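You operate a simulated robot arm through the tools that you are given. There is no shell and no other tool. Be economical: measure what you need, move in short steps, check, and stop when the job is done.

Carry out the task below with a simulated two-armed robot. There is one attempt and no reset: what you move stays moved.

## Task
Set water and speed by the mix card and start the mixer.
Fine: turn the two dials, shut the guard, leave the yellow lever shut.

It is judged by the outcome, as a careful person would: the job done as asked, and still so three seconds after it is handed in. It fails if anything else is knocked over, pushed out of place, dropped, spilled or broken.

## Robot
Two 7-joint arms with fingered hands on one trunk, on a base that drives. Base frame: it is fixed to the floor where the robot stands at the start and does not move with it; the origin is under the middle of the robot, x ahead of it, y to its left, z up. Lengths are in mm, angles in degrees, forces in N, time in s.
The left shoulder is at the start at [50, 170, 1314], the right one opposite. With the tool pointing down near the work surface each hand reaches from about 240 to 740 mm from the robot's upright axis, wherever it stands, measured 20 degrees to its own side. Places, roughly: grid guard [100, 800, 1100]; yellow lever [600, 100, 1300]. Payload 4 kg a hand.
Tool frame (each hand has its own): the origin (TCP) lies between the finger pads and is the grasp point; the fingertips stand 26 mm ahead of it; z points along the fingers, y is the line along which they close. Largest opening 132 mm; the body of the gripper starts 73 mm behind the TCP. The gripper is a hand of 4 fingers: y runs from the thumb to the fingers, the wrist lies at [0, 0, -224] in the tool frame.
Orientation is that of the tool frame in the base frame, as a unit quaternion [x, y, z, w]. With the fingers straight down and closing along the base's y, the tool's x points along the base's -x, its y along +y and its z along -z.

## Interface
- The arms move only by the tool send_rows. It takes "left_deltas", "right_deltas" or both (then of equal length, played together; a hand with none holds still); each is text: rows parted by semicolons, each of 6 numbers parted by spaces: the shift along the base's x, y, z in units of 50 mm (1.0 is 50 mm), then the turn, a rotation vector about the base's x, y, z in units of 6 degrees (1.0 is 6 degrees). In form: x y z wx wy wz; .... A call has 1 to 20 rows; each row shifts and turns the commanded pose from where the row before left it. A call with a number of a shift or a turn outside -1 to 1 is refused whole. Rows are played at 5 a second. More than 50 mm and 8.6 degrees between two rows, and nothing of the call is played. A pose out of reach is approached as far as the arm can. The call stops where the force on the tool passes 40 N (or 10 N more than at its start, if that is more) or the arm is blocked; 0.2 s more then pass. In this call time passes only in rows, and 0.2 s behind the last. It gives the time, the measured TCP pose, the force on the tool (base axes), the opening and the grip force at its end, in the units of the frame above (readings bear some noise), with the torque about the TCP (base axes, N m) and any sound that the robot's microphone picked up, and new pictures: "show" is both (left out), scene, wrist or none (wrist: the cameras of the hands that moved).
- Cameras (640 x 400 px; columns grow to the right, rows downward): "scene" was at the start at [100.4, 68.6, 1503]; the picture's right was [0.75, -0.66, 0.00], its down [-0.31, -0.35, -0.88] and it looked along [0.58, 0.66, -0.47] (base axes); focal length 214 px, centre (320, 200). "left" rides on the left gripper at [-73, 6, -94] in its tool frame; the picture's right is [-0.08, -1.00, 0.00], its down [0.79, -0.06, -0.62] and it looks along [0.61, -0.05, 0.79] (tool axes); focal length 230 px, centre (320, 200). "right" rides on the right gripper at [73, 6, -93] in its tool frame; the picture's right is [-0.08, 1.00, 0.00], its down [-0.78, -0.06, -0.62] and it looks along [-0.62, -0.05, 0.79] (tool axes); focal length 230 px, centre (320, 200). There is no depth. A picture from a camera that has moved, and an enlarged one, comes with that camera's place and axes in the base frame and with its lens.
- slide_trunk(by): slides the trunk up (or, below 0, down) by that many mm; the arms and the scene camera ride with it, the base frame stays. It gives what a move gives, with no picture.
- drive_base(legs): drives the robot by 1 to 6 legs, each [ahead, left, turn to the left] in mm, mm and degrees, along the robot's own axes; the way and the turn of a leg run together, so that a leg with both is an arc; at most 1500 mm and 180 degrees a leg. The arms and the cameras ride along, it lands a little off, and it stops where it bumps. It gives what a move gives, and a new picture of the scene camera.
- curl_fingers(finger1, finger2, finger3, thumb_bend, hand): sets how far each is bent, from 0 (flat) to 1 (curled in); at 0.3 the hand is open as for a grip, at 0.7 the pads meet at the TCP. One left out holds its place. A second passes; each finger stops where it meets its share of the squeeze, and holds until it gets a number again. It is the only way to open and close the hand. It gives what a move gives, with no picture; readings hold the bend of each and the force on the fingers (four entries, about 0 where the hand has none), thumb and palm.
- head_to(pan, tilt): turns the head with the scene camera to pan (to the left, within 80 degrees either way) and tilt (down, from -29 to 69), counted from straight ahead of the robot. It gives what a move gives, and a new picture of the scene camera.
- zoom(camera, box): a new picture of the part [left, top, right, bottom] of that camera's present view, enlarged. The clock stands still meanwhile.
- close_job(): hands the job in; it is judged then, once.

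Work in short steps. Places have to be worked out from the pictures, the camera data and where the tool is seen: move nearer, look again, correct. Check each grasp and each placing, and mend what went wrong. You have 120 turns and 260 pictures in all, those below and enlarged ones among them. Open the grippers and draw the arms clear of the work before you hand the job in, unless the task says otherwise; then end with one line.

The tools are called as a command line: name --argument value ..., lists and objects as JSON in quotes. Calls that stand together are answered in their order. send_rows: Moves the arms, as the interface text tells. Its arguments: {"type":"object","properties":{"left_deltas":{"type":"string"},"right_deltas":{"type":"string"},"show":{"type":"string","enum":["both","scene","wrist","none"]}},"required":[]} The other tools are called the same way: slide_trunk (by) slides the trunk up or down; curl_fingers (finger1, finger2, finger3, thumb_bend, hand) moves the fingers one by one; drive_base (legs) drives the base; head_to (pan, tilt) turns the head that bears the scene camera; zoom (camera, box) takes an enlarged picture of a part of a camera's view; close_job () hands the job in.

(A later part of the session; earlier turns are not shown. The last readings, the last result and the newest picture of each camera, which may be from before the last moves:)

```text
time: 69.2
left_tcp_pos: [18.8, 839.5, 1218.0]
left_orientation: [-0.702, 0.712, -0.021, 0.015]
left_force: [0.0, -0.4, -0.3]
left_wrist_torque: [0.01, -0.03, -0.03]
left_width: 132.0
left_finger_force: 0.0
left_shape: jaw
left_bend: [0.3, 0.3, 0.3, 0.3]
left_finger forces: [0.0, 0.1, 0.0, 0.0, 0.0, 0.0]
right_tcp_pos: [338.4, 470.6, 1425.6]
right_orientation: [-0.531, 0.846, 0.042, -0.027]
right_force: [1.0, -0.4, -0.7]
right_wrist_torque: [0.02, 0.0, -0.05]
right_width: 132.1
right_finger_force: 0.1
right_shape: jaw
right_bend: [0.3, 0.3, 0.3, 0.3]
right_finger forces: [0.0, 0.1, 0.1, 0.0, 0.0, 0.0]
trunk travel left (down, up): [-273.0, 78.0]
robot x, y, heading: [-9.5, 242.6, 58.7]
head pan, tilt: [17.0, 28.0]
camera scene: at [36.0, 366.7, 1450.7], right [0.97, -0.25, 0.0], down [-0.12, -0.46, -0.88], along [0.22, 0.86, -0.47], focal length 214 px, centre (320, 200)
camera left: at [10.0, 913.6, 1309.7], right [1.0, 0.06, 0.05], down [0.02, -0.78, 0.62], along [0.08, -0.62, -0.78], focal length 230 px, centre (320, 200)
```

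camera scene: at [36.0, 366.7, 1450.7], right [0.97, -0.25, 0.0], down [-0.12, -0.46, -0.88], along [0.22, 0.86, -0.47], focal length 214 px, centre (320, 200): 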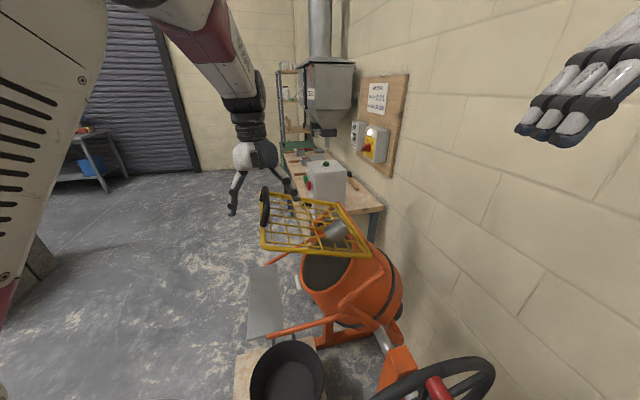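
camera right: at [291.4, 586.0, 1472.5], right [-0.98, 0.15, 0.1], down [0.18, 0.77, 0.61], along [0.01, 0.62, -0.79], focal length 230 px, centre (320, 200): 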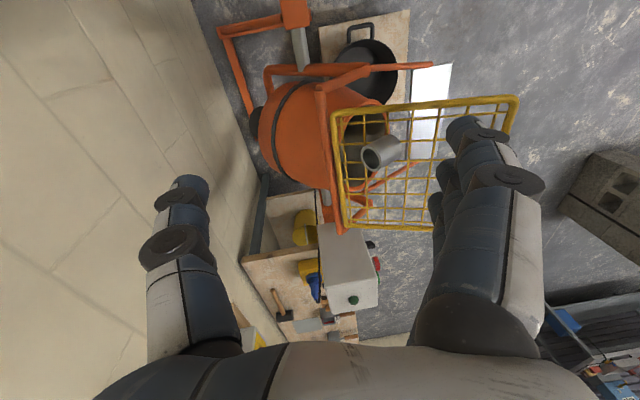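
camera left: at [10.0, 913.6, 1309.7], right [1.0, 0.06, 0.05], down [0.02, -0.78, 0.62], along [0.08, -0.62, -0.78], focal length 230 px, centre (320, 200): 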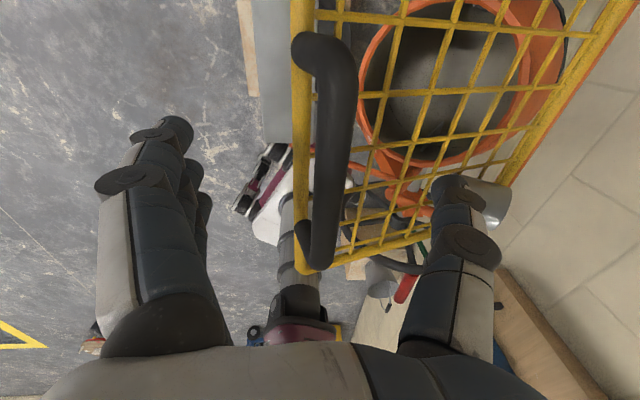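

The bar appears ~25 mm below the TCP. I'll go down 22 mm more and close the hand.

send_rows --left_deltas "0.05 -0.1 -0.22 0 0 0; 0.05 -0.1 -0.22 0 0 0" --show "none"

curl_fingers --hand "left" --finger1 0.7 --finger2 0.7 --finger3 0.7 --thumb_bend 0.7

zoom --camera "left" --box '[0, 0, 640, 400]'

zoom --camera "scene" --box '[200, 140, 400, 290]'

```text
time: 69.8
left_tcp_pos: [23.2, 829.7, 1192.1]
left_orientation: [-0.702, 0.711, -0.02, 0.015]
left_force: [0.0, 0.0, -0.1]
left_wrist_torque: [-0.02, -0.03, -0.01]
left_width: 131.7
left_finger_force: 0.1
left_shape: jaw
left_bend: [0.3, 0.3, 0.3, 0.3]
left_finger forces: [0.1, 0.0, 0.0, 0.1, 0.0, 0.0]
right_tcp_pos: [339.5, 470.2, 1426.6]
right_orientation: [-0.53, 0.846, 0.042, -0.026]
right_force: [0.1, 0.1, 0.1]
right_wrist_torque: [0.02, 0.02, -0.01]
right_width: 131.9
right_finger_force: 0.0
right_shape: jaw
right_bend: [0.3, 0.3, 0.3, 0.3]
right_finger forces: [0.0, 0.0, 0.0, 0.0, 0.0, 0.1]
trunk travel left (down, up): [-273.0, 78.0]
robot x, y, heading: [-9.2, 238.7, 58.7]
head pan, tilt: [17.0, 28.0]
```

```text
time: 70.8
left_tcp_pos: [21.6, 829.7, 1193.7]
left_orientation: [-0.702, 0.712, -0.02, 0.015]
left_force: [-15.0, 0.8, 3.3]
left_wrist_torque: [0.02, -0.13, 0.03]
left_width: 37.9
left_finger_force: 18.2
left_shape: fingers
left_bend: [0.57, 0.58, 0.58, 0.67]
left_finger forces: [8.0, 8.1, 7.9, 0.1, 13.3, 0.0]
right_tcp_pos: [335.4, 469.7, 1425.8]
right_orientation: [-0.531, 0.846, 0.041, -0.026]
right_force: [-0.9, 0.0, 0.0]
right_wrist_torque: [0.03, 0.0, -0.06]
right_width: 131.9
right_finger_force: 0.1
right_shape: jaw
right_bend: [0.3, 0.3, 0.3, 0.3]
right_finger forces: [0.0, 0.0, 0.1, 0.0, 0.1, 0.0]
trunk travel left (down, up): [-273.0, 78.0]
robot x, y, heading: [-5.6, 243.2, 58.7]
head pan, tilt: [17.0, 28.0]
```

```text
1.00 times, centred on (320, 200) of left (not enlarged: the box is as wide or as high as the picture)
camera zoom: at [12.3, 904.2, 1285.6], right [1.0, 0.06, 0.05], down [0.02, -0.78, 0.62], along [0.08, -0.62, -0.78], focal length 230 px, centre (320, 200)
```

zoom: 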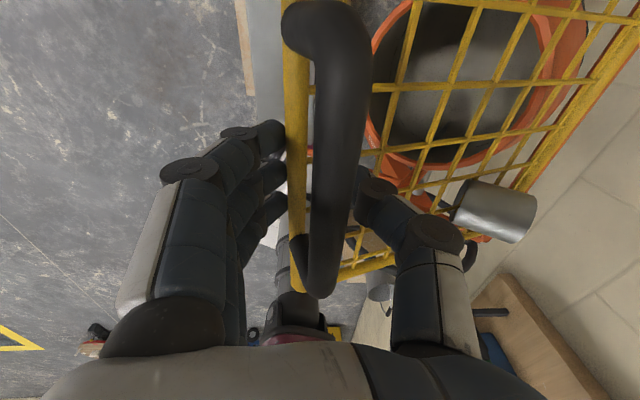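

```text
2.67 times, centred on (300, 215) of scene
camera zoom: at [33.4, 366.2, 1450.9], right [0.97, -0.25, 0.0], down [-0.11, -0.45, -0.88], along [0.22, 0.86, -0.47], focal length 572 px, centre (373, 160)
```

zoom: 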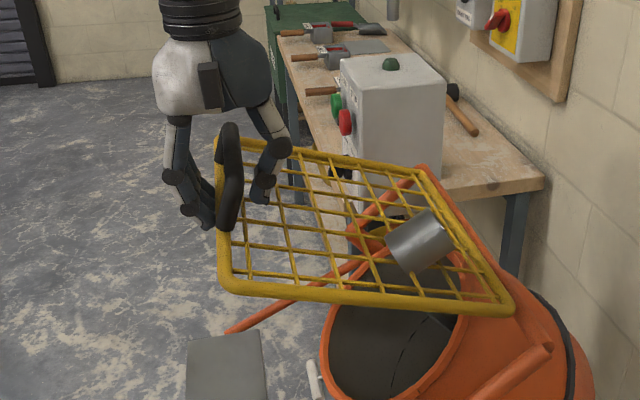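

The hand grips the handle (fingers and thumb loaded). I'll pull it down along the hinge arc, first a short try.

send_rows --left_deltas "-0.1 0 -0.26 0 -0.5 0; -0.1 0 -0.26 0 -0.5 0; -0.08 0 -0.26 0 -0.5 0" --show "scene"

```text
time: 71.6
left_tcp_pos: [9.8, 830.4, 1155.0]
left_orientation: [-0.698, 0.709, -0.076, 0.071]
left_force: [-16.1, -2.1, 2.1]
left_wrist_torque: [-0.09, -0.02, -0.02]
left_width: 38.3
left_finger_force: 18.5
left_shape: fingers
left_bend: [0.57, 0.57, 0.58, 0.68]
left_finger forces: [8.1, 8.1, 8.0, 0.1, 12.0, 0.0]
right_tcp_pos: [335.6, 469.6, 1425.8]
right_orientation: [-0.531, 0.846, 0.042, -0.026]
right_force: [-0.2, 0.6, -0.4]
right_wrist_torque: [0.0, -0.02, -0.03]
right_width: 132.0
right_finger_force: 0.0
right_shape: jaw
right_bend: [0.3, 0.3, 0.3, 0.3]
right_finger forces: [0.1, 0.0, 0.1, 0.0, 0.0, 0.0]
trunk travel left (down, up): [-273.0, 78.0]
robot x, y, heading: [-7.8, 238.1, 58.8]
head pan, tilt: [17.0, 28.0]
camera scene: at [33.2, 365.9, 1450.8], right [0.97, -0.25, 0.0], down [-0.11, -0.45, -0.88], along [0.22, 0.86, -0.47], focal length 214 px, centre (320, 200)
```

scene: 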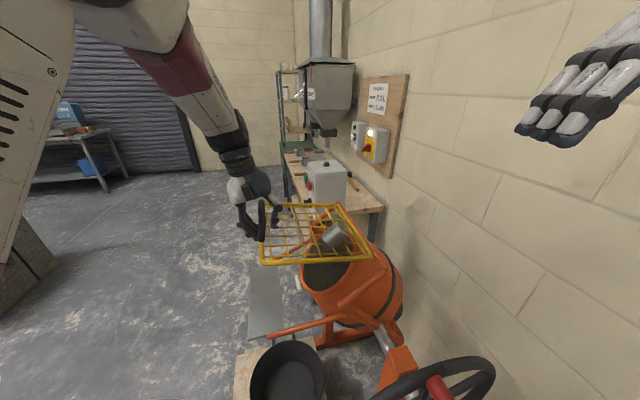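

Guard follows easily. Continuing along the arc.

send_rows --left_deltas "-0.06 0 -0.27 0 -0.5 0; -0.05 0 -0.27 0 -0.5 0; -0.035 0 -0.27 0 -0.5 0; -0.02 0 -0.27 0 -0.5 0; -0.01 0 -0.27 0 -0.5 0; 0.01 0 -0.27 0 -0.5 0; 0.02 0 -0.27 0 -0.5 0; 0.035 0 -0.27 0 -0.5 0" --show "scene"

```text
time: 73.4
left_tcp_pos: [3.0, 830.7, 1046.7]
left_orientation: [-0.667, 0.679, -0.219, 0.216]
left_force: [-14.5, -5.0, -4.2]
left_wrist_torque: [-0.08, -0.11, -0.04]
left_width: 37.7
left_finger_force: 18.6
left_shape: fingers
left_bend: [0.57, 0.57, 0.58, 0.68]
left_finger forces: [7.8, 7.6, 7.5, 0.0, 13.9, 0.0]
right_tcp_pos: [336.4, 470.1, 1427.3]
right_orientation: [-0.53, 0.846, 0.042, -0.026]
right_force: [-0.8, 0.4, -0.3]
right_wrist_torque: [0.01, -0.02, 0.02]
right_width: 131.7
right_finger_force: 0.0
right_shape: jaw
right_bend: [0.3, 0.3, 0.3, 0.3]
right_finger forces: [0.0, 0.0, 0.0, 0.0, 0.1, 0.0]
trunk travel left (down, up): [-273.0, 78.0]
robot x, y, heading: [-9.3, 240.9, 58.9]
head pan, tilt: [17.0, 28.0]
camera scene: at [33.4, 366.2, 1450.8], right [0.97, -0.25, 0.0], down [-0.11, -0.45, -0.88], along [0.22, 0.86, -0.47], focal length 214 px, centre (320, 200)
```

scene: 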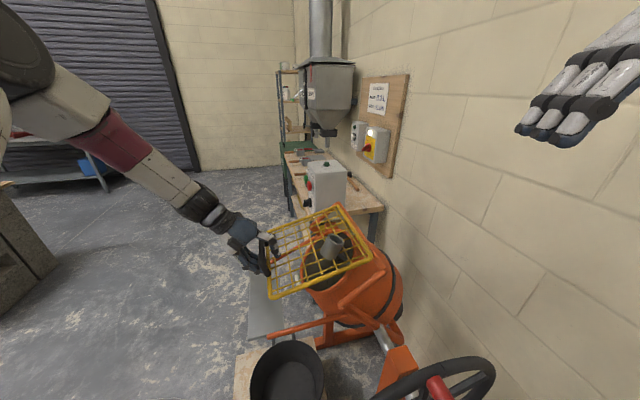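

send_rows --left_deltas "0.04 0 -0.27 0 -0.5 0; 0.055 0 -0.27 0 -0.5 0; 0.07 0 -0.265 0 -0.5 0; 0.085 0 -0.26 0 -0.5 0; 0.095 0 -0.255 0 -0.5 0; 0.11 0 -0.25 0 -0.5 0; 0.12 0 -0.245 0 -0.5 0" --show "scene"

zoom --camera "scene" --box '[200, 180, 400, 330]'

```text
time: 75.0
left_tcp_pos: [32.4, 831.6, 953.0]
left_orientation: [-0.616, 0.628, -0.336, 0.336]
left_force: [-5.6, -0.8, -5.1]
left_wrist_torque: [-0.01, -0.03, 0.04]
left_width: 29.9
left_finger_force: 9.9
left_shape: fingers
left_bend: [0.6, 0.61, 0.61, 0.68]
left_finger forces: [3.9, 3.7, 3.7, 0.0, 8.5, 0.1]
right_tcp_pos: [337.7, 470.4, 1426.6]
right_orientation: [-0.531, 0.846, 0.042, -0.026]
right_force: [0.6, 0.3, -0.4]
right_wrist_torque: [-0.01, 0.01, 0.0]
right_width: 131.8
right_finger_force: 0.0
right_shape: jaw
right_bend: [0.3, 0.3, 0.3, 0.3]
right_finger forces: [0.1, 0.0, 0.0, 0.0, 0.0, 0.1]
trunk travel left (down, up): [-273.0, 78.0]
robot x, y, heading: [-10.0, 241.0, 58.7]
head pan, tilt: [17.0, 28.0]
camera scene: at [35.1, 366.8, 1450.7], right [0.97, -0.25, 0.0], down [-0.12, -0.46, -0.88], along [0.22, 0.86, -0.47], focal length 214 px, centre (320, 200)
```

scene: 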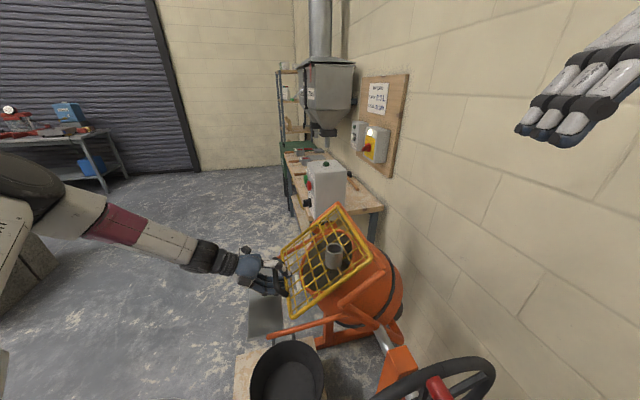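

```text
2.67 times, centred on (300, 255) of scene
camera zoom: at [35.1, 366.8, 1450.7], right [0.97, -0.25, 0.0], down [-0.12, -0.46, -0.88], along [0.22, 0.86, -0.47], focal length 572 px, centre (373, 53)
```

zoom: 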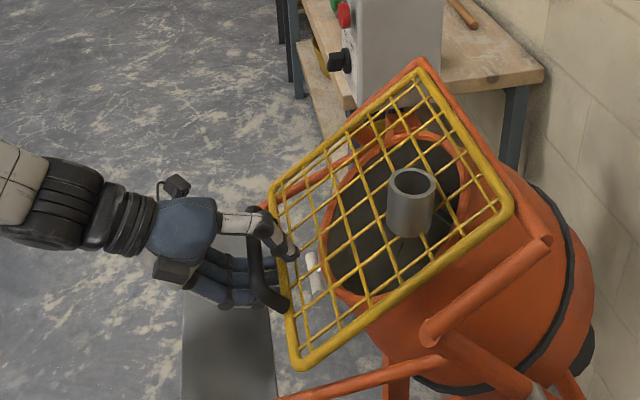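

The tube is now upright and the guard nearly lies on the mouth frame. Continue gently until it meets its stop.

send_rows --left_deltas "0.13 0 -0.235 0 -0.5 0; 0.145 0 -0.23 0 -0.5 0; 0.155 0 -0.22 0 -0.5 0" --show "none"

zoom --camera "scene" --box '[200, 180, 400, 330]'

```text
time: 75.6
left_tcp_pos: [37.3, 830.7, 937.6]
left_orientation: [-0.601, 0.608, -0.364, 0.369]
left_force: [-30.3, -10.6, 17.5]
left_wrist_torque: [-0.01, -0.79, -0.39]
left_width: 29.2
left_finger_force: 23.6
left_shape: fingers
left_bend: [0.63, 0.63, 0.64, 0.7]
left_finger forces: [4.0, 4.1, 4.2, 0.0, 34.3, 0.1]
right_tcp_pos: [334.0, 469.6, 1427.5]
right_orientation: [-0.531, 0.846, 0.042, -0.026]
right_force: [-0.1, 1.3, -0.1]
right_wrist_torque: [0.0, 0.05, -0.02]
right_width: 131.7
right_finger_force: 0.0
right_shape: jaw
right_bend: [0.3, 0.3, 0.3, 0.3]
right_finger forces: [0.0, 0.0, 0.0, 0.0, 0.0, 0.0]
trunk travel left (down, up): [-273.0, 78.0]
robot x, y, heading: [-9.4, 237.9, 59.0]
head pan, tilt: [17.0, 28.0]
stopped in row 3 (left hand): the force on the tool passed its limit at 44 N (the readings are from after the stop); the commanded pose is now the measured one
```

```text
2.67 times, centred on (300, 255) of scene
camera zoom: at [31.8, 364.1, 1451.3], right [0.97, -0.24, 0.0], down [-0.11, -0.45, -0.88], along [0.21, 0.86, -0.47], focal length 572 px, centre (373, 53)
```

zoom: 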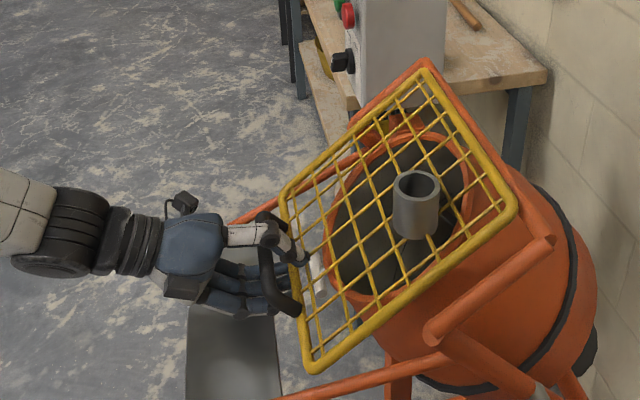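

The guard met a stop (force rose). I'll open the hand, draw back along the fingers and check whether it stays shut.

curl_fingers --hand "left" --finger1 0.3 --finger2 0.3 --finger3 0.3 --thumb_bend 0.35

send_rows --left_deltas "-0.62 0 0.32 0 0 0; -0.62 0 0.32 0 0 0; -0.62 0 0.32 0 0 0" --show "none"

zoom --camera "scene" --box '[200, 180, 400, 330]'

zoom --camera "left" --box '[0, 0, 640, 400]'

```text
time: 76.6
left_tcp_pos: [45.2, 833.2, 939.4]
left_orientation: [-0.598, 0.61, -0.364, 0.37]
left_force: [9.5, 8.4, 29.7]
left_wrist_torque: [0.47, 0.01, -0.22]
left_width: 101.2
left_finger_force: 15.9
left_shape: fingers
left_bend: [0.37, 0.37, 0.38, 0.35]
left_finger forces: [10.0, 10.3, 10.8, 0.1, 0.0, 0.0]
right_tcp_pos: [338.9, 469.8, 1427.8]
right_orientation: [-0.532, 0.846, 0.042, -0.027]
right_force: [0.3, -0.8, 0.6]
right_wrist_torque: [-0.03, -0.01, 0.0]
right_width: 132.1
right_finger_force: 0.0
right_shape: jaw
right_bend: [0.3, 0.3, 0.3, 0.3]
right_finger forces: [0.0, 0.0, 0.0, 0.0, 0.0, 0.0]
trunk travel left (down, up): [-273.0, 78.0]
robot x, y, heading: [-11.0, 240.9, 58.8]
head pan, tilt: [17.0, 28.0]
```

```text
time: 77.4
left_tcp_pos: [-52.4, 835.9, 982.1]
left_orientation: [-0.601, 0.609, -0.363, 0.368]
left_force: [0.5, 0.3, 0.2]
left_wrist_torque: [0.02, 0.01, 0.0]
left_width: 127.5
left_finger_force: 0.1
left_shape: fingers
left_bend: [0.3, 0.3, 0.3, 0.35]
left_finger forces: [0.0, 0.0, 0.0, 0.0, 0.0, 0.1]
right_tcp_pos: [336.3, 469.5, 1425.2]
right_orientation: [-0.532, 0.845, 0.042, -0.026]
right_force: [-0.4, -0.8, -0.1]
right_wrist_torque: [0.02, 0.0, -0.01]
right_width: 131.8
right_finger_force: 0.1
right_shape: jaw
right_bend: [0.3, 0.3, 0.3, 0.3]
right_finger forces: [0.1, 0.0, 0.0, 0.0, 0.1, 0.1]
trunk travel left (down, up): [-273.0, 78.0]
robot x, y, heading: [-12.2, 238.6, 59.0]
head pan, tilt: [17.0, 28.0]
```

```text
2.67 times, centred on (300, 255) of scene
camera zoom: at [34.2, 365.7, 1450.7], right [0.97, -0.24, 0.0], down [-0.11, -0.45, -0.88], along [0.22, 0.86, -0.47], focal length 572 px, centre (373, 53)
```

zoom: 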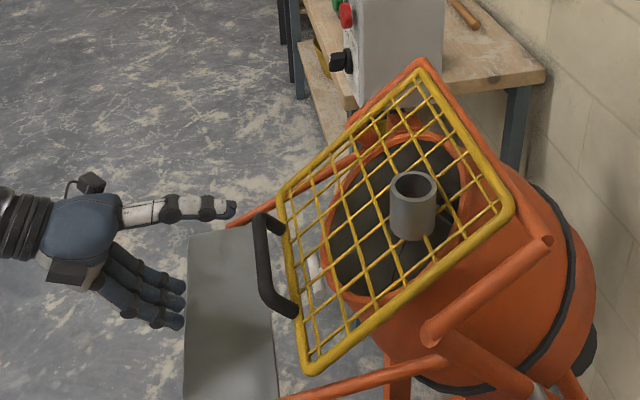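

```text
1.00 times, centred on (320, 200) of left (not enlarged: the box is as wide or as high as the picture)
camera zoom: at [-137.0, 907.7, 1020.3], right [0.46, 0.07, 0.88], down [-0.52, -0.79, 0.33], along [0.72, -0.62, -0.33], focal length 230 px, centre (320, 200)
```

zoom: 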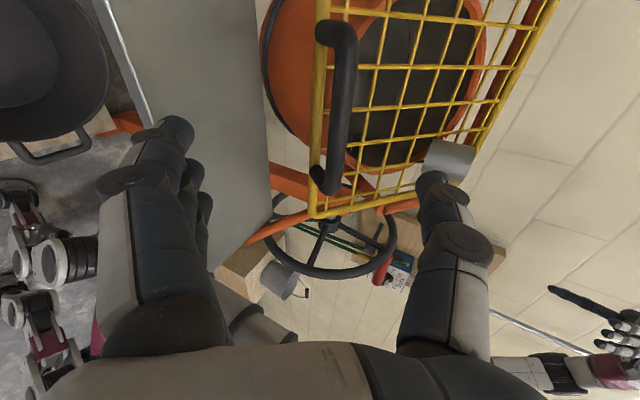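

The guard stays at about 40° slope. To be sure it's fully home, I'll make a fist and press the handle once along the closing direction.

curl_fingers --hand "left" --finger1 0.7 --finger2 0.7 --finger3 0.7 --thumb_bend 0.7

send_rows --left_deltas "0.1 0 0.3 0 0.95 0; 0.1 0 0.3 0 0.95 0; 0.1 0 0.3 0 0.95 0; 0.1 0 0.1 0 0.95 0" --show "scene"

```text
time: 78.4
left_tcp_pos: [-50.7, 835.4, 982.6]
left_orientation: [-0.601, 0.609, -0.364, 0.368]
left_force: [0.4, -0.7, 1.0]
left_wrist_torque: [-0.01, 0.01, 0.01]
left_width: 14.7
left_finger_force: 0.0
left_shape: fingers
left_bend: [0.7, 0.7, 0.7, 0.7]
left_finger forces: [0.0, 0.0, 0.1, 0.1, 0.1, 0.0]
right_tcp_pos: [337.9, 471.1, 1425.5]
right_orientation: [-0.532, 0.846, 0.042, -0.027]
right_force: [0.1, -0.1, 0.6]
right_wrist_torque: [0.0, 0.0, 0.01]
right_width: 132.0
right_finger_force: 0.1
right_shape: jaw
right_bend: [0.3, 0.3, 0.3, 0.3]
right_finger forces: [0.0, 0.0, 0.1, 0.0, 0.0, 0.1]
trunk travel left (down, up): [-273.0, 78.0]
robot x, y, heading: [-5.8, 235.6, 58.9]
head pan, tilt: [17.0, 28.0]
```

```text
time: 79.4
left_tcp_pos: [-29.4, 833.5, 1033.7]
left_orientation: [-0.66, 0.67, -0.238, 0.241]
left_force: [0.2, -0.4, -0.5]
left_wrist_torque: [-0.02, 0.0, 0.02]
left_width: 14.2
left_finger_force: 0.0
left_shape: fingers
left_bend: [0.7, 0.7, 0.7, 0.7]
left_finger forces: [0.0, 0.0, 0.1, 0.0, 0.0, 0.1]
right_tcp_pos: [338.2, 471.0, 1424.7]
right_orientation: [-0.532, 0.845, 0.043, -0.027]
right_force: [-0.5, 0.4, 0.6]
right_wrist_torque: [-0.03, -0.02, 0.0]
right_width: 132.0
right_finger_force: 0.0
right_shape: jaw
right_bend: [0.3, 0.3, 0.3, 0.3]
right_finger forces: [0.0, 0.0, 0.0, 0.1, 0.1, 0.0]
trunk travel left (down, up): [-273.0, 78.0]
robot x, y, heading: [-9.1, 241.0, 58.9]
head pan, tilt: [17.0, 28.0]
camera scene: at [36.5, 366.3, 1450.7], right [0.97, -0.24, 0.0], down [-0.12, -0.46, -0.88], along [0.22, 0.86, -0.47], focal length 214 px, centre (320, 200)
```

scene: 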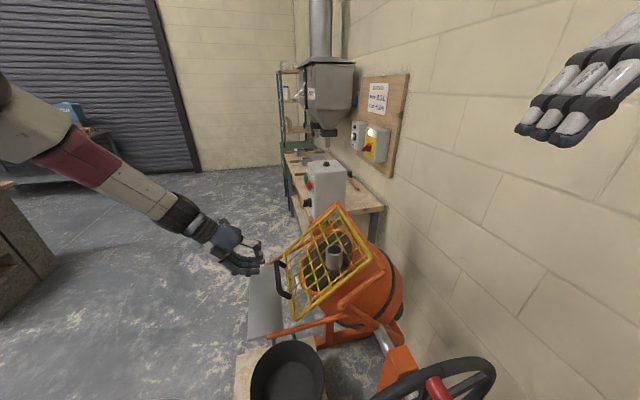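

Now press along (0.64, 0, -0.77) in small steps until force rises.

send_rows --left_deltas "0.26 0 -0.31 0 0 0; 0.26 0 -0.31 0 0 0; 0.26 0 -0.31 0 0 0; 0.26 0 -0.31 0 0 0; 0.2 0 -0.24 0 0 0; 0.2 0 -0.24 0 0 0; 0.2 0 -0.24 0 0 0" --show "scene"

zoom --camera "scene" --box '[200, 180, 400, 330]'

```text
time: 80.3
left_tcp_pos: [8.2, 833.5, 980.9]
left_orientation: [-0.663, 0.669, -0.236, 0.241]
left_force: [-20.6, -5.6, 18.3]
left_wrist_torque: [-0.1, 0.16, -0.1]
left_width: 12.0
left_finger_force: 13.7
left_shape: fingers
left_bend: [0.72, 0.72, 0.72, 0.7]
left_finger forces: [6.8, 11.4, 9.6, 0.0, 0.0, 0.0]
right_tcp_pos: [335.5, 469.0, 1427.2]
right_orientation: [-0.533, 0.845, 0.042, -0.027]
right_force: [0.2, 0.9, 0.3]
right_wrist_torque: [-0.04, 0.03, 0.0]
right_width: 131.8
right_finger_force: 0.1
right_shape: jaw
right_bend: [0.3, 0.3, 0.3, 0.3]
right_finger forces: [0.0, 0.0, 0.1, 0.0, 0.0, 0.1]
trunk travel left (down, up): [-273.0, 78.0]
robot x, y, heading: [-10.9, 236.3, 58.9]
head pan, tilt: [17.0, 28.0]
stopped in row 4 (left hand): the force on the tool passed its limit at 52 N (the readings are from after the stop); the commanded pose is now the measured one
camera scene: at [32.7, 365.1, 1451.2], right [0.97, -0.24, 0.0], down [-0.11, -0.45, -0.88], along [0.21, 0.86, -0.47], focal length 214 px, centre (320, 200)
```

scene: 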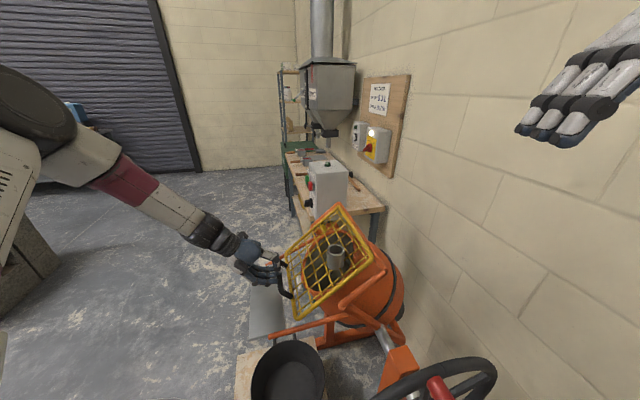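

```text
2.67 times, centred on (300, 255) of scene
camera zoom: at [32.7, 365.1, 1451.2], right [0.97, -0.24, 0.0], down [-0.11, -0.45, -0.88], along [0.21, 0.86, -0.47], focal length 572 px, centre (373, 53)
```

zoom: 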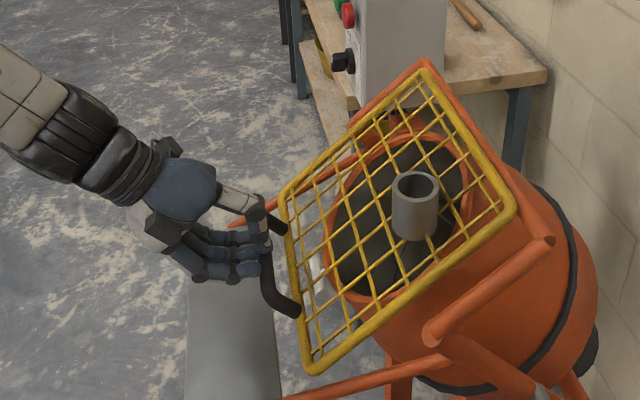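

The guard is firm on its stop: shut. I'll retract the left hand up and back to vertical, then go to the water dial.

send_rows --left_deltas "-0.5 0 0.6 0 0 0; -0.6 0 0.7 0 0 0; -0.5 -0.2 0.7 0 0.95 0; -0.4 -0.3 0.7 0 0.95 0; -0.3 -0.4 0.7 0 0.95 0; -0.3 -0.4 0.7 0 0.95 0; 0 -0.4 0.7 0 0.95 0; 0 -0.4 0.7 0 0.95 0; 0 -0.4 0.7 0 0.9 0" --show "none"

curl_fingers --hand "left" --finger1 0.3 --finger2 0.3 --finger3 0.3 --thumb_bend 0.3

zoom --camera "scene" --box '[180, 150, 420, 330]'

```text
time: 82.3
left_tcp_pos: [-129.4, 724.5, 1278.9]
left_orientation: [0.708, -0.705, 0.034, -0.01]
left_force: [-0.3, 0.4, -0.2]
left_wrist_torque: [-0.02, 0.0, 0.04]
left_width: 13.8
left_finger_force: 0.1
left_shape: fingers
left_bend: [0.7, 0.7, 0.7, 0.7]
left_finger forces: [0.0, 0.0, 0.0, 0.0, 0.0, 0.0]
left hand out of reach, approached as far as the arm can: row 9
right_tcp_pos: [336.5, 473.2, 1426.9]
right_orientation: [-0.532, 0.845, 0.042, -0.027]
right_force: [-1.5, -0.6, -0.1]
right_wrist_torque: [0.02, 0.0, -0.02]
right_width: 132.1
right_finger_force: 0.1
right_shape: jaw
right_bend: [0.3, 0.3, 0.3, 0.3]
right_finger forces: [0.0, 0.0, 0.1, 0.0, 0.1, 0.1]
trunk travel left (down, up): [-273.0, 78.0]
robot x, y, heading: [-11.7, 239.4, 59.1]
head pan, tilt: [17.0, 28.0]
```

```text
time: 83.3
left_tcp_pos: [-128.5, 726.0, 1277.5]
left_orientation: [0.708, -0.706, 0.032, -0.006]
left_force: [-0.3, 0.2, -0.7]
left_wrist_torque: [0.03, 0.03, -0.02]
left_width: 135.7
left_finger_force: 0.1
left_shape: fingers
left_bend: [0.3, 0.3, 0.3, 0.3]
left_finger forces: [0.0, 0.1, 0.0, 0.0, 0.0, 0.0]
right_tcp_pos: [338.3, 471.8, 1425.0]
right_orientation: [-0.532, 0.845, 0.042, -0.028]
right_force: [0.2, 0.6, 0.3]
right_wrist_torque: [-0.02, 0.0, -0.02]
right_width: 132.1
right_finger_force: 0.0
right_shape: jaw
right_bend: [0.3, 0.3, 0.3, 0.3]
right_finger forces: [0.0, 0.1, 0.0, 0.1, 0.1, 0.0]
trunk travel left (down, up): [-273.0, 78.0]
robot x, y, heading: [-11.2, 238.7, 59.1]
head pan, tilt: [17.0, 28.0]
```

```text
2.22 times, centred on (300, 240) of scene
camera zoom: at [45.5, 363.5, 1451.3], right [0.93, -0.36, 0.0], down [-0.17, -0.43, -0.89], along [0.32, 0.83, -0.46], focal length 477 px, centre (364, 111)
```

zoom: 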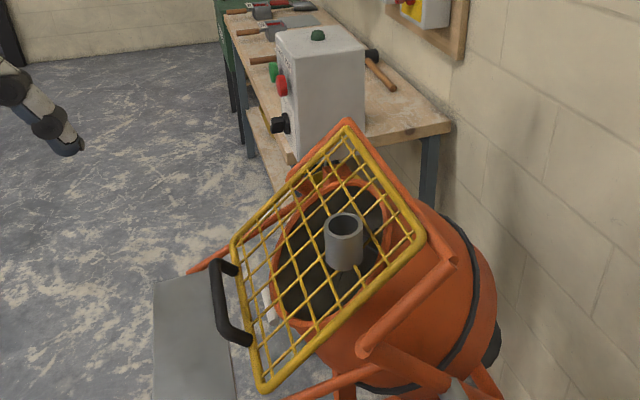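

The guard remains shut. I'll rotate the base to face the wall (+x) to put the water dial on the right hand's natural side.

drive_base --legs '[[0, 0, -59]]'

head_to --pan -15 --tilt 30

zoom --camera "scene" --box '[240, 120, 400, 280]'

```text
time: 86.4
left_tcp_pos: [355.0, 578.5, 1279.0]
left_orientation: [-0.253, 0.967, -0.032, -0.01]
left_force: [0.0, 0.4, 0.2]
left_wrist_torque: [-0.01, 0.02, -0.02]
left_width: 135.8
left_finger_force: 0.2
left_shape: fingers
left_bend: [0.3, 0.3, 0.3, 0.3]
left_finger forces: [0.0, 0.0, 0.0, 0.1, 0.1, 0.0]
right_tcp_pos: [360.6, 48.7, 1425.1]
right_orientation: [-0.032, 0.998, 0.049, -0.002]
right_force: [-0.1, -0.5, 0.8]
right_wrist_torque: [0.02, -0.04, 0.03]
right_width: 131.7
right_finger_force: 0.1
right_shape: jaw
right_bend: [0.3, 0.3, 0.3, 0.3]
right_finger forces: [0.1, 0.1, 0.0, 0.0, 0.0, 0.1]
trunk travel left (down, up): [-273.0, 78.0]
robot x, y, heading: [-7.4, 240.6, -1.9]
head pan, tilt: [17.0, 28.0]
camera scene: at [125.0, 251.1, 1451.5], right [0.14, -0.99, 0.0], down [-0.46, -0.07, -0.89], along [0.88, 0.13, -0.46], focal length 214 px, centre (320, 200)
```

scene: 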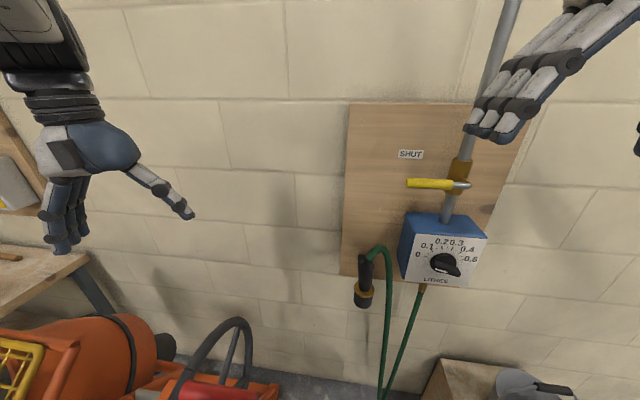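

```text
time: 87.4
left_tcp_pos: [356.6, 579.7, 1276.9]
left_orientation: [-0.253, 0.967, -0.035, -0.011]
left_force: [0.8, -0.8, 0.7]
left_wrist_torque: [-0.03, 0.02, -0.01]
left_width: 135.8
left_finger_force: 0.2
left_shape: fingers
left_bend: [0.3, 0.3, 0.3, 0.3]
left_finger forces: [0.0, 0.0, 0.1, 0.0, 0.0, 0.1]
right_tcp_pos: [361.7, 48.1, 1425.3]
right_orientation: [-0.031, 0.998, 0.05, -0.001]
right_force: [0.2, -0.7, 1.4]
right_wrist_torque: [0.02, -0.02, 0.02]
right_width: 131.9
right_finger_force: 0.1
right_shape: jaw
right_bend: [0.3, 0.3, 0.3, 0.3]
right_finger forces: [0.0, 0.0, 0.1, 0.1, 0.0, 0.0]
trunk travel left (down, up): [-273.0, 78.0]
robot x, y, heading: [-7.4, 237.6, -1.9]
head pan, tilt: [-15.0, 30.0]
camera scene: at [121.2, 211.9, 1447.6], right [-0.29, -0.96, 0.0], down [-0.48, 0.14, -0.87], along [0.83, -0.25, -0.5], focal length 214 px, centre (320, 200)
```

scene: 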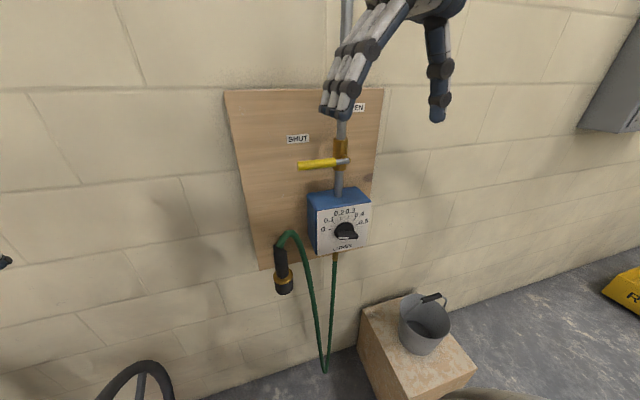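

```text
2.50 times, centred on (320, 200) of scene
camera zoom: at [121.2, 211.9, 1447.6], right [-0.29, -0.96, 0.0], down [-0.48, 0.14, -0.87], along [0.83, -0.25, -0.5], focal length 536 px, centre (320, 200)
```

zoom: 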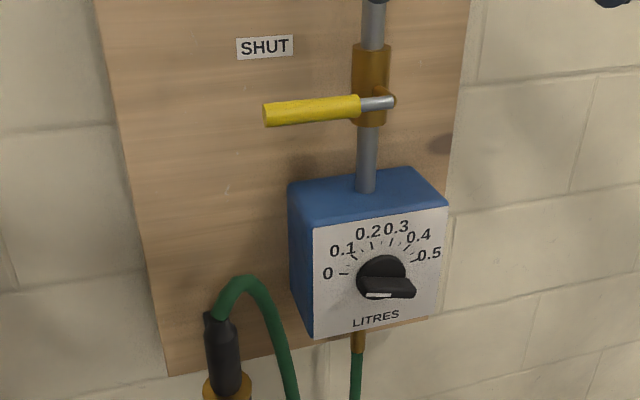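

zoom --camera "scene" --box '[310, 195, 380, 255]'

zoom --camera "right" --box '[0, 0, 640, 400]'

```text
6.67 times, centred on (345, 225) of scene
camera zoom: at [121.2, 211.9, 1447.6], right [-0.29, -0.96, 0.0], down [-0.48, 0.14, -0.87], along [0.83, -0.25, -0.5], focal length 1430 px, centre (153, 33)
```

zoom: 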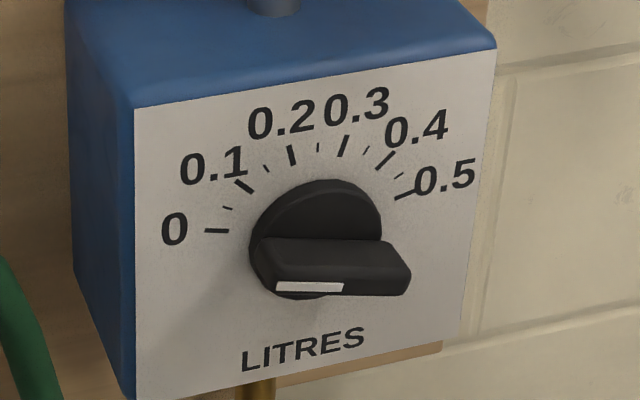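

```text
1.00 times, centred on (320, 200) of right (not enlarged: the box is as wide or as high as the picture)
camera zoom: at [289.0, 41.3, 1519.2], right [0.02, 0.99, 0.1], down [0.79, -0.07, 0.61], along [0.61, 0.07, -0.79], focal length 230 px, centre (320, 200)
```

zoom: 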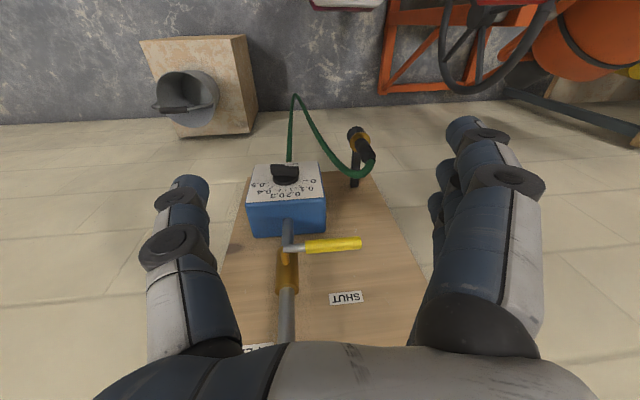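

The water knob's white mark now points left at 0, so it needs +90° clockwise to 0.3. I'll back up a bit for arm room, then orient the right hand forward.

drive_base --legs '[[-170, -70, 1.9]]'

send_rows --right_deltas "0 0 -0.2 0 -0.95 0; 0 0 -0.2 0 -0.95 0; 0 0 -0.2 0 -0.95 0; 0 0 -0.2 0 -0.95 0; 0 0 -0.3 0 -0.95 0; 0 0 -0.3 0 -0.95 0; 0 0 -0.3 0 -0.95 0; 0 0 -0.3 0 -0.95 0; 0 0 -0.3 0 -0.95 0; 0 0 -0.3 0 -0.95 0; 0 0 -0.3 0 -0.95 0; 0 0 -0.3 0 -0.95 0; 0 0 -0.3 0 -0.95 0; 0 0 -0.3 0 -0.95 0; 0 0 -0.3 0 -0.95 0" --show "scene"

```text
time: 88.9
left_tcp_pos: [175.7, 523.8, 1276.2]
left_orientation: [-0.27, 0.962, -0.035, -0.011]
left_force: [0.1, -0.4, 0.0]
left_wrist_torque: [0.03, 0.0, -0.01]
left_width: 135.6
left_finger_force: 0.1
left_shape: fingers
left_bend: [0.3, 0.3, 0.3, 0.3]
left_finger forces: [0.0, 0.0, 0.0, 0.0, 0.0, 0.1]
right_tcp_pos: [197.4, -7.1, 1426.1]
right_orientation: [-0.047, 0.998, 0.05, -0.002]
right_force: [-0.5, 0.0, -0.8]
right_wrist_torque: [0.05, -0.04, -0.02]
right_width: 131.9
right_finger_force: 0.0
right_shape: jaw
right_bend: [0.3, 0.3, 0.3, 0.3]
right_finger forces: [0.0, 0.2, 0.1, 0.1, 0.0, 0.0]
trunk travel left (down, up): [-273.0, 78.0]
robot x, y, heading: [-177.7, 171.8, 0.1]
head pan, tilt: [-15.0, 30.0]
camera scene: at [-47.1, 149.0, 1447.6], right [-0.26, -0.97, 0.0], down [-0.48, 0.13, -0.87], along [0.84, -0.22, -0.5], focal length 214 px, centre (320, 200)
```

scene: 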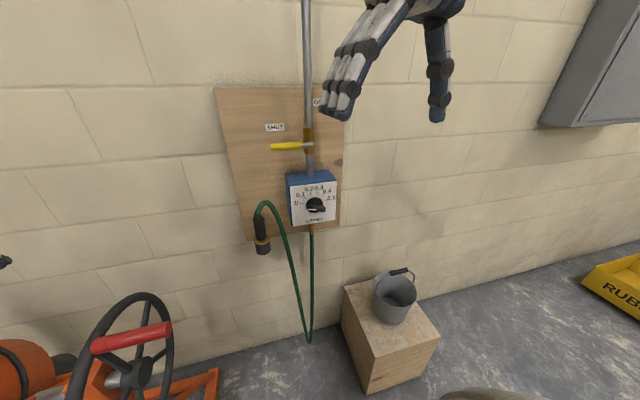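

```text
time: 92.1
left_tcp_pos: [176.7, 524.0, 1277.0]
left_orientation: [-0.269, 0.962, -0.035, -0.011]
left_force: [-0.2, 1.1, -1.2]
left_wrist_torque: [-0.02, 0.01, -0.04]
left_width: 135.8
left_finger_force: 0.0
left_shape: fingers
left_bend: [0.3, 0.3, 0.3, 0.3]
left_finger forces: [0.0, 0.0, 0.1, 0.0, 0.1, 0.0]
right_tcp_pos: [330.8, 36.9, 1332.7]
right_orientation: [-0.069, 0.734, 0.006, 0.675]
right_force: [0.0, 0.0, -1.1]
right_wrist_torque: [0.02, 0.02, -0.01]
right_width: 132.1
right_finger_force: 0.1
right_shape: jaw
right_bend: [0.3, 0.3, 0.3, 0.3]
right_finger forces: [0.0, 0.0, 0.1, 0.1, 0.1, 0.0]
right hand out of reach, approached as far as the arm can: row 9, 10, 11, 12, 13, 14, 15
trunk travel left (down, up): [-273.0, 78.0]
robot x, y, heading: [-179.3, 169.6, 0.3]
head pan, tilt: [-15.0, 30.0]
camera scene: at [-45.4, 149.5, 1447.4], right [-0.26, -0.97, 0.0], down [-0.48, 0.13, -0.87], along [0.84, -0.22, -0.5], focal length 214 px, centre (320, 200)
```

scene: 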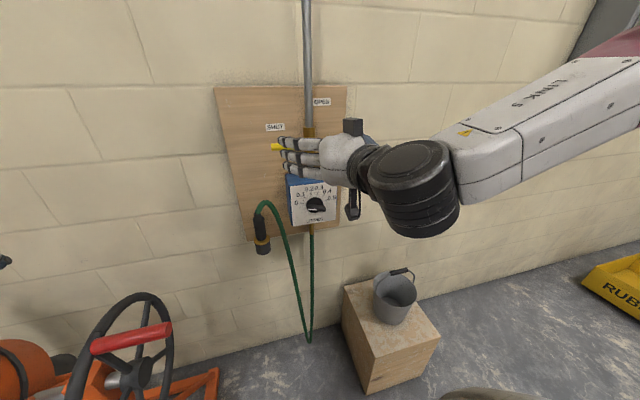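

The hand now points at the wall. I'll lower it in front of the dial while rolling it about x so it closes across the nearly horizontal bar.

send_rows --right_deltas "0 -0.04 -0.36 -0.93 -0.06 -0.07; 0 -0.04 -0.36 -0.93 -0.06 -0.07; 0 -0.04 -0.36 -0.93 -0.06 -0.07; 0 -0.04 -0.36 -0.93 -0.06 -0.07; 0 -0.04 -0.36 -0.93 -0.06 -0.07; 0 -0.04 -0.36 -0.93 -0.06 -0.07; 0 -0.04 -0.36 -0.93 -0.06 -0.07; 0 -0.04 -0.36 -0.93 -0.06 -0.07; 0 -0.04 -0.36 -0.93 -0.06 -0.07; 0 -0.04 -0.36 -0.93 -0.06 -0.07; 0 -0.04 -0.36 -0.93 -0.06 -0.07; 0 -0.04 -0.36 -0.93 -0.06 -0.07; 0 -0.04 -0.36 -0.93 -0.06 -0.07; 0 -0.04 -0.36 -0.93 -0.06 -0.07" --show "both"

```text
time: 95.3
left_tcp_pos: [176.8, 523.3, 1277.1]
left_orientation: [-0.269, 0.962, -0.036, -0.01]
left_force: [0.5, -0.8, 0.0]
left_wrist_torque: [0.03, 0.04, -0.01]
left_width: 135.7
left_finger_force: 0.1
left_shape: fingers
left_bend: [0.3, 0.3, 0.3, 0.3]
left_finger forces: [0.0, 0.0, 0.0, 0.0, 0.0, 0.0]
right_tcp_pos: [349.9, -16.1, 1093.3]
right_orientation: [-0.404, 0.575, -0.502, 0.503]
right_force: [-0.6, -0.2, -0.1]
right_wrist_torque: [-0.02, 0.01, 0.03]
right_width: 131.9
right_finger_force: 0.0
right_shape: jaw
right_bend: [0.3, 0.3, 0.3, 0.3]
right_finger forces: [0.1, 0.0, 0.0, 0.0, 0.1, 0.0]
right hand out of reach, approached as far as the arm can: row 1, 2, 3
trunk travel left (down, up): [-273.0, 78.0]
robot x, y, heading: [-178.1, 168.9, 0.3]
head pan, tilt: [-15.0, 30.0]
stopped in row 14 (right hand): the arm was blocked; the commanded pose is now the measured one
camera scene: at [-46.6, 149.2, 1447.6], right [-0.26, -0.97, 0.0], down [-0.48, 0.13, -0.87], along [0.84, -0.22, -0.5], focal length 214 px, centre (320, 200)
camera right: at [245.9, -69.3, 1073.1], right [0.05, 0.24, -0.97], down [-0.48, 0.86, 0.19], along [0.88, 0.45, 0.16], focal length 230 px, centre (320, 200)
```

scene: 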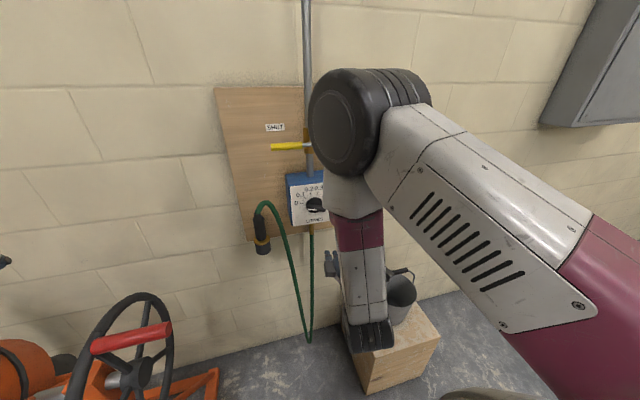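
right: 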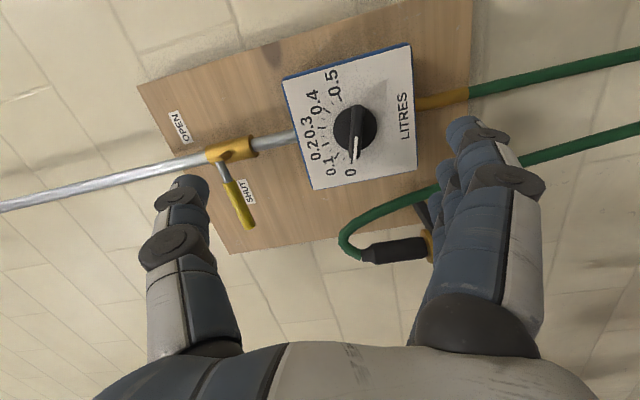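

The wrist camera now looks straight at the dial: knob at about (567, 1, 1060), pointer at 0. I'll centre the hand on it and square it up.

send_rows --right_deltas "0.4 0.08 -0.16 0 0 0.4; 0.4 0.08 -0.16 0 0 0.4; 0.4 0.08 -0.16 0 0 0.4; 0.4 0.08 -0.16 0 0 0.4" --show "both"

```text
time: 96.5
left_tcp_pos: [176.1, 523.5, 1278.4]
left_orientation: [-0.269, 0.962, -0.036, -0.009]
left_force: [0.1, -0.9, 0.0]
left_wrist_torque: [0.01, -0.03, -0.02]
left_width: 135.7
left_finger_force: 0.0
left_shape: fingers
left_bend: [0.3, 0.3, 0.3, 0.3]
left_finger forces: [0.0, 0.0, 0.0, 0.0, 0.0, 0.0]
right_tcp_pos: [436.0, -33.6, 1069.2]
right_orientation: [-0.417, 0.56, -0.472, 0.539]
right_force: [0.2, -0.3, 0.4]
right_wrist_torque: [0.0, 0.02, 0.0]
right_width: 131.9
right_finger_force: 0.0
right_shape: jaw
right_bend: [0.3, 0.3, 0.3, 0.3]
right_finger forces: [0.0, 0.0, 0.0, 0.0, 0.0, 0.0]
trunk travel left (down, up): [-273.0, 78.0]
robot x, y, heading: [-178.0, 177.2, 0.2]
head pan, tilt: [-15.0, 30.0]
stopped in row 4 (right hand): the arm was blocked; the commanded pose is now the measured one
camera scene: at [-46.7, 149.2, 1447.6], right [-0.26, -0.97, 0.0], down [-0.48, 0.13, -0.87], along [0.84, -0.22, -0.5], focal length 214 px, centre (320, 200)
camera right: at [337.0, -95.1, 1045.6], right [0.04, 0.28, -0.96], down [-0.56, 0.8, 0.21], along [0.83, 0.53, 0.19], focal length 230 px, centre (320, 200)
```

scene: 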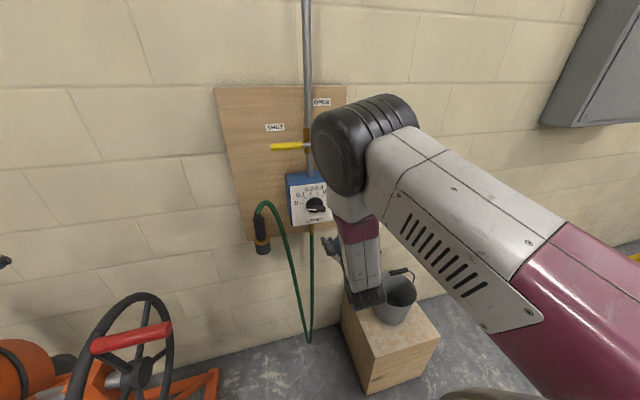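
right: 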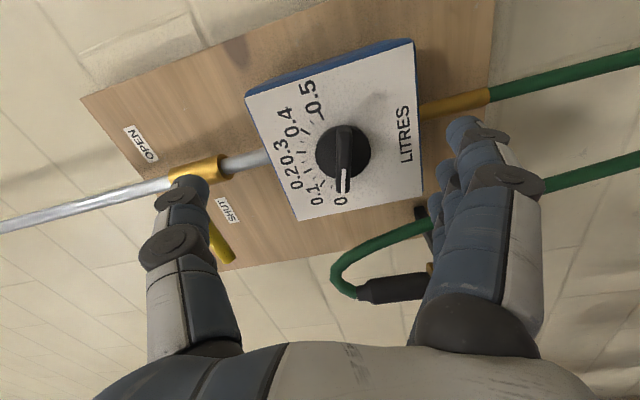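

The arm stalls laterally at y=-34; orientation is fine. I'll shift the base left by 35 mm instead to line up with the knob.

drive_base --legs '[[0, 36, 0]]'

send_rows --right_deltas "0.2 0 -0.1 0 0 0; 0.2 0 -0.1 0 0 0" --show "wrist"

```text
time: 97.5
left_tcp_pos: [177.2, 561.7, 1276.8]
left_orientation: [-0.269, 0.962, -0.036, -0.01]
left_force: [-0.6, 0.0, -0.3]
left_wrist_torque: [-0.02, -0.01, 0.0]
left_width: 136.0
left_finger_force: 0.1
left_shape: fingers
left_bend: [0.3, 0.3, 0.3, 0.3]
left_finger forces: [0.1, 0.0, 0.1, 0.0, 0.1, 0.0]
right_tcp_pos: [435.5, 3.3, 1068.1]
right_orientation: [-0.419, 0.56, -0.47, 0.538]
right_force: [-0.6, 0.5, 1.1]
right_wrist_torque: [0.05, -0.02, 0.01]
right_width: 131.8
right_finger_force: 0.0
right_shape: jaw
right_bend: [0.3, 0.3, 0.3, 0.3]
right_finger forces: [0.1, 0.1, 0.0, 0.1, 0.0, 0.0]
trunk travel left (down, up): [-273.0, 78.0]
robot x, y, heading: [-180.1, 207.1, -0.2]
head pan, tilt: [-15.0, 30.0]
camera scene: at [-46.4, 186.4, 1447.6], right [-0.26, -0.97, 0.0], down [-0.48, 0.13, -0.87], along [0.84, -0.22, -0.5], focal length 214 px, centre (320, 200)
```

scene: 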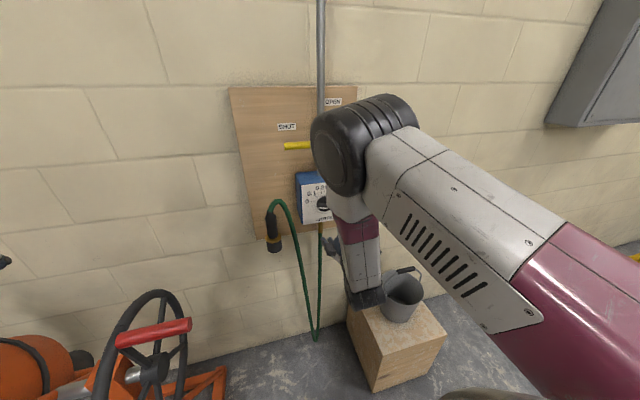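

```text
time: 98.1
left_tcp_pos: [176.0, 560.1, 1276.5]
left_orientation: [-0.27, 0.962, -0.036, -0.01]
left_force: [-0.1, 0.0, -0.6]
left_wrist_torque: [0.02, -0.01, 0.01]
left_width: 135.7
left_finger_force: 0.1
left_shape: fingers
left_bend: [0.3, 0.3, 0.3, 0.3]
left_finger forces: [0.1, 0.1, 0.1, 0.0, 0.0, 0.0]
right_tcp_pos: [457.0, -4.6, 1063.4]
right_orientation: [-0.407, 0.565, -0.474, 0.539]
right_force: [0.2, -0.1, 0.2]
right_wrist_torque: [0.0, -0.02, 0.03]
right_width: 131.8
right_finger_force: 0.0
right_shape: jaw
right_bend: [0.3, 0.3, 0.3, 0.3]
right_finger forces: [0.0, 0.0, 0.1, 0.0, 0.0, 0.1]
trunk travel left (down, up): [-273.0, 78.0]
robot x, y, heading: [-177.2, 210.6, -0.3]
head pan, tilt: [-15.0, 30.0]
camera right: at [358.8, -65.1, 1037.7], right [0.06, 0.29, -0.95], down [-0.55, 0.81, 0.22], along [0.84, 0.51, 0.2], focal length 230 px, centre (320, 200)
```

right: 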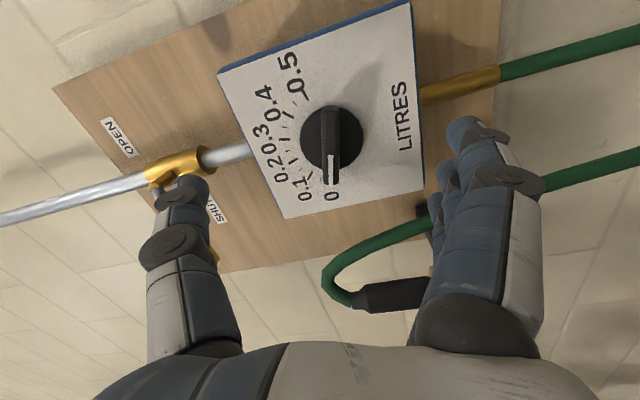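

Knob centre estimated (565, -1, 1059); TCP is at (457, -5, 1063). I'll use the base to move straight forward 55 mm, then look.

drive_base --legs '[[55, 4, 0]]'

zoom --camera "right" --box '[0, 0, 640, 400]'

```text
time: 99.0
left_tcp_pos: [233.1, 565.2, 1277.8]
left_orientation: [-0.27, 0.962, -0.035, -0.01]
left_force: [0.0, -0.2, 0.0]
left_wrist_torque: [0.02, 0.07, -0.02]
left_width: 135.7
left_finger_force: 0.0
left_shape: fingers
left_bend: [0.3, 0.3, 0.3, 0.3]
left_finger forces: [0.0, 0.1, 0.1, 0.0, 0.0, 0.1]
right_tcp_pos: [512.8, -1.8, 1059.4]
right_orientation: [-0.41, 0.567, -0.474, 0.535]
right_force: [0.3, -0.1, -0.3]
right_wrist_torque: [0.02, -0.02, 0.01]
right_width: 131.7
right_finger_force: 0.0
right_shape: jaw
right_bend: [0.3, 0.3, 0.3, 0.3]
right_finger forces: [0.1, 0.0, 0.0, 0.0, 0.0, 0.1]
trunk travel left (down, up): [-273.0, 78.0]
robot x, y, heading: [-119.7, 210.7, -0.1]
head pan, tilt: [-15.0, 30.0]
camera scene: at [10.4, 189.9, 1447.4], right [-0.26, -0.97, 0.0], down [-0.48, 0.13, -0.87], along [0.84, -0.22, -0.5], focal length 214 px, centre (320, 200)
```

scene: 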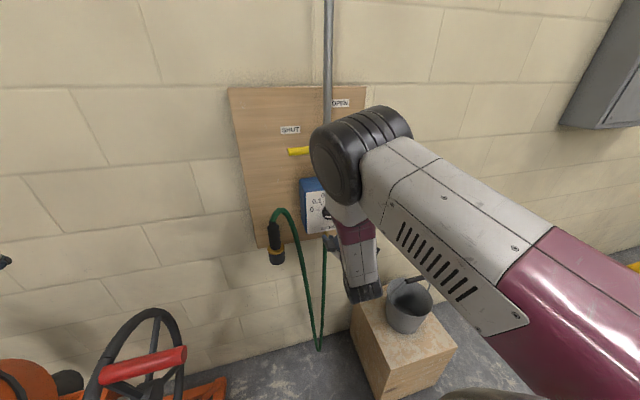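

```text
1.00 times, centred on (320, 200) of right (not enlarged: the box is as wide or as high as the picture)
camera zoom: at [413.4, -61.8, 1033.8], right [0.05, 0.29, -0.96], down [-0.54, 0.81, 0.22], along [0.84, 0.51, 0.2], focal length 230 px, centre (320, 200)
```

zoom: 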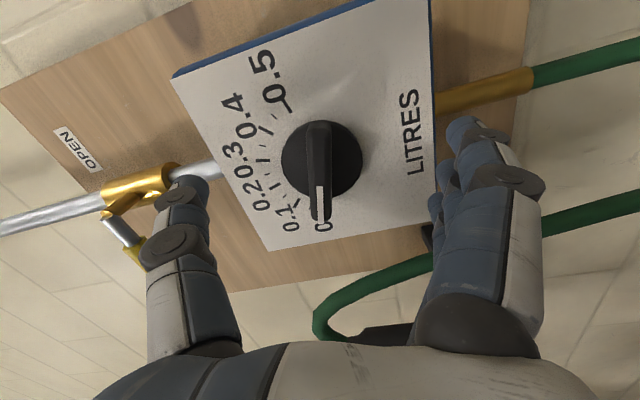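

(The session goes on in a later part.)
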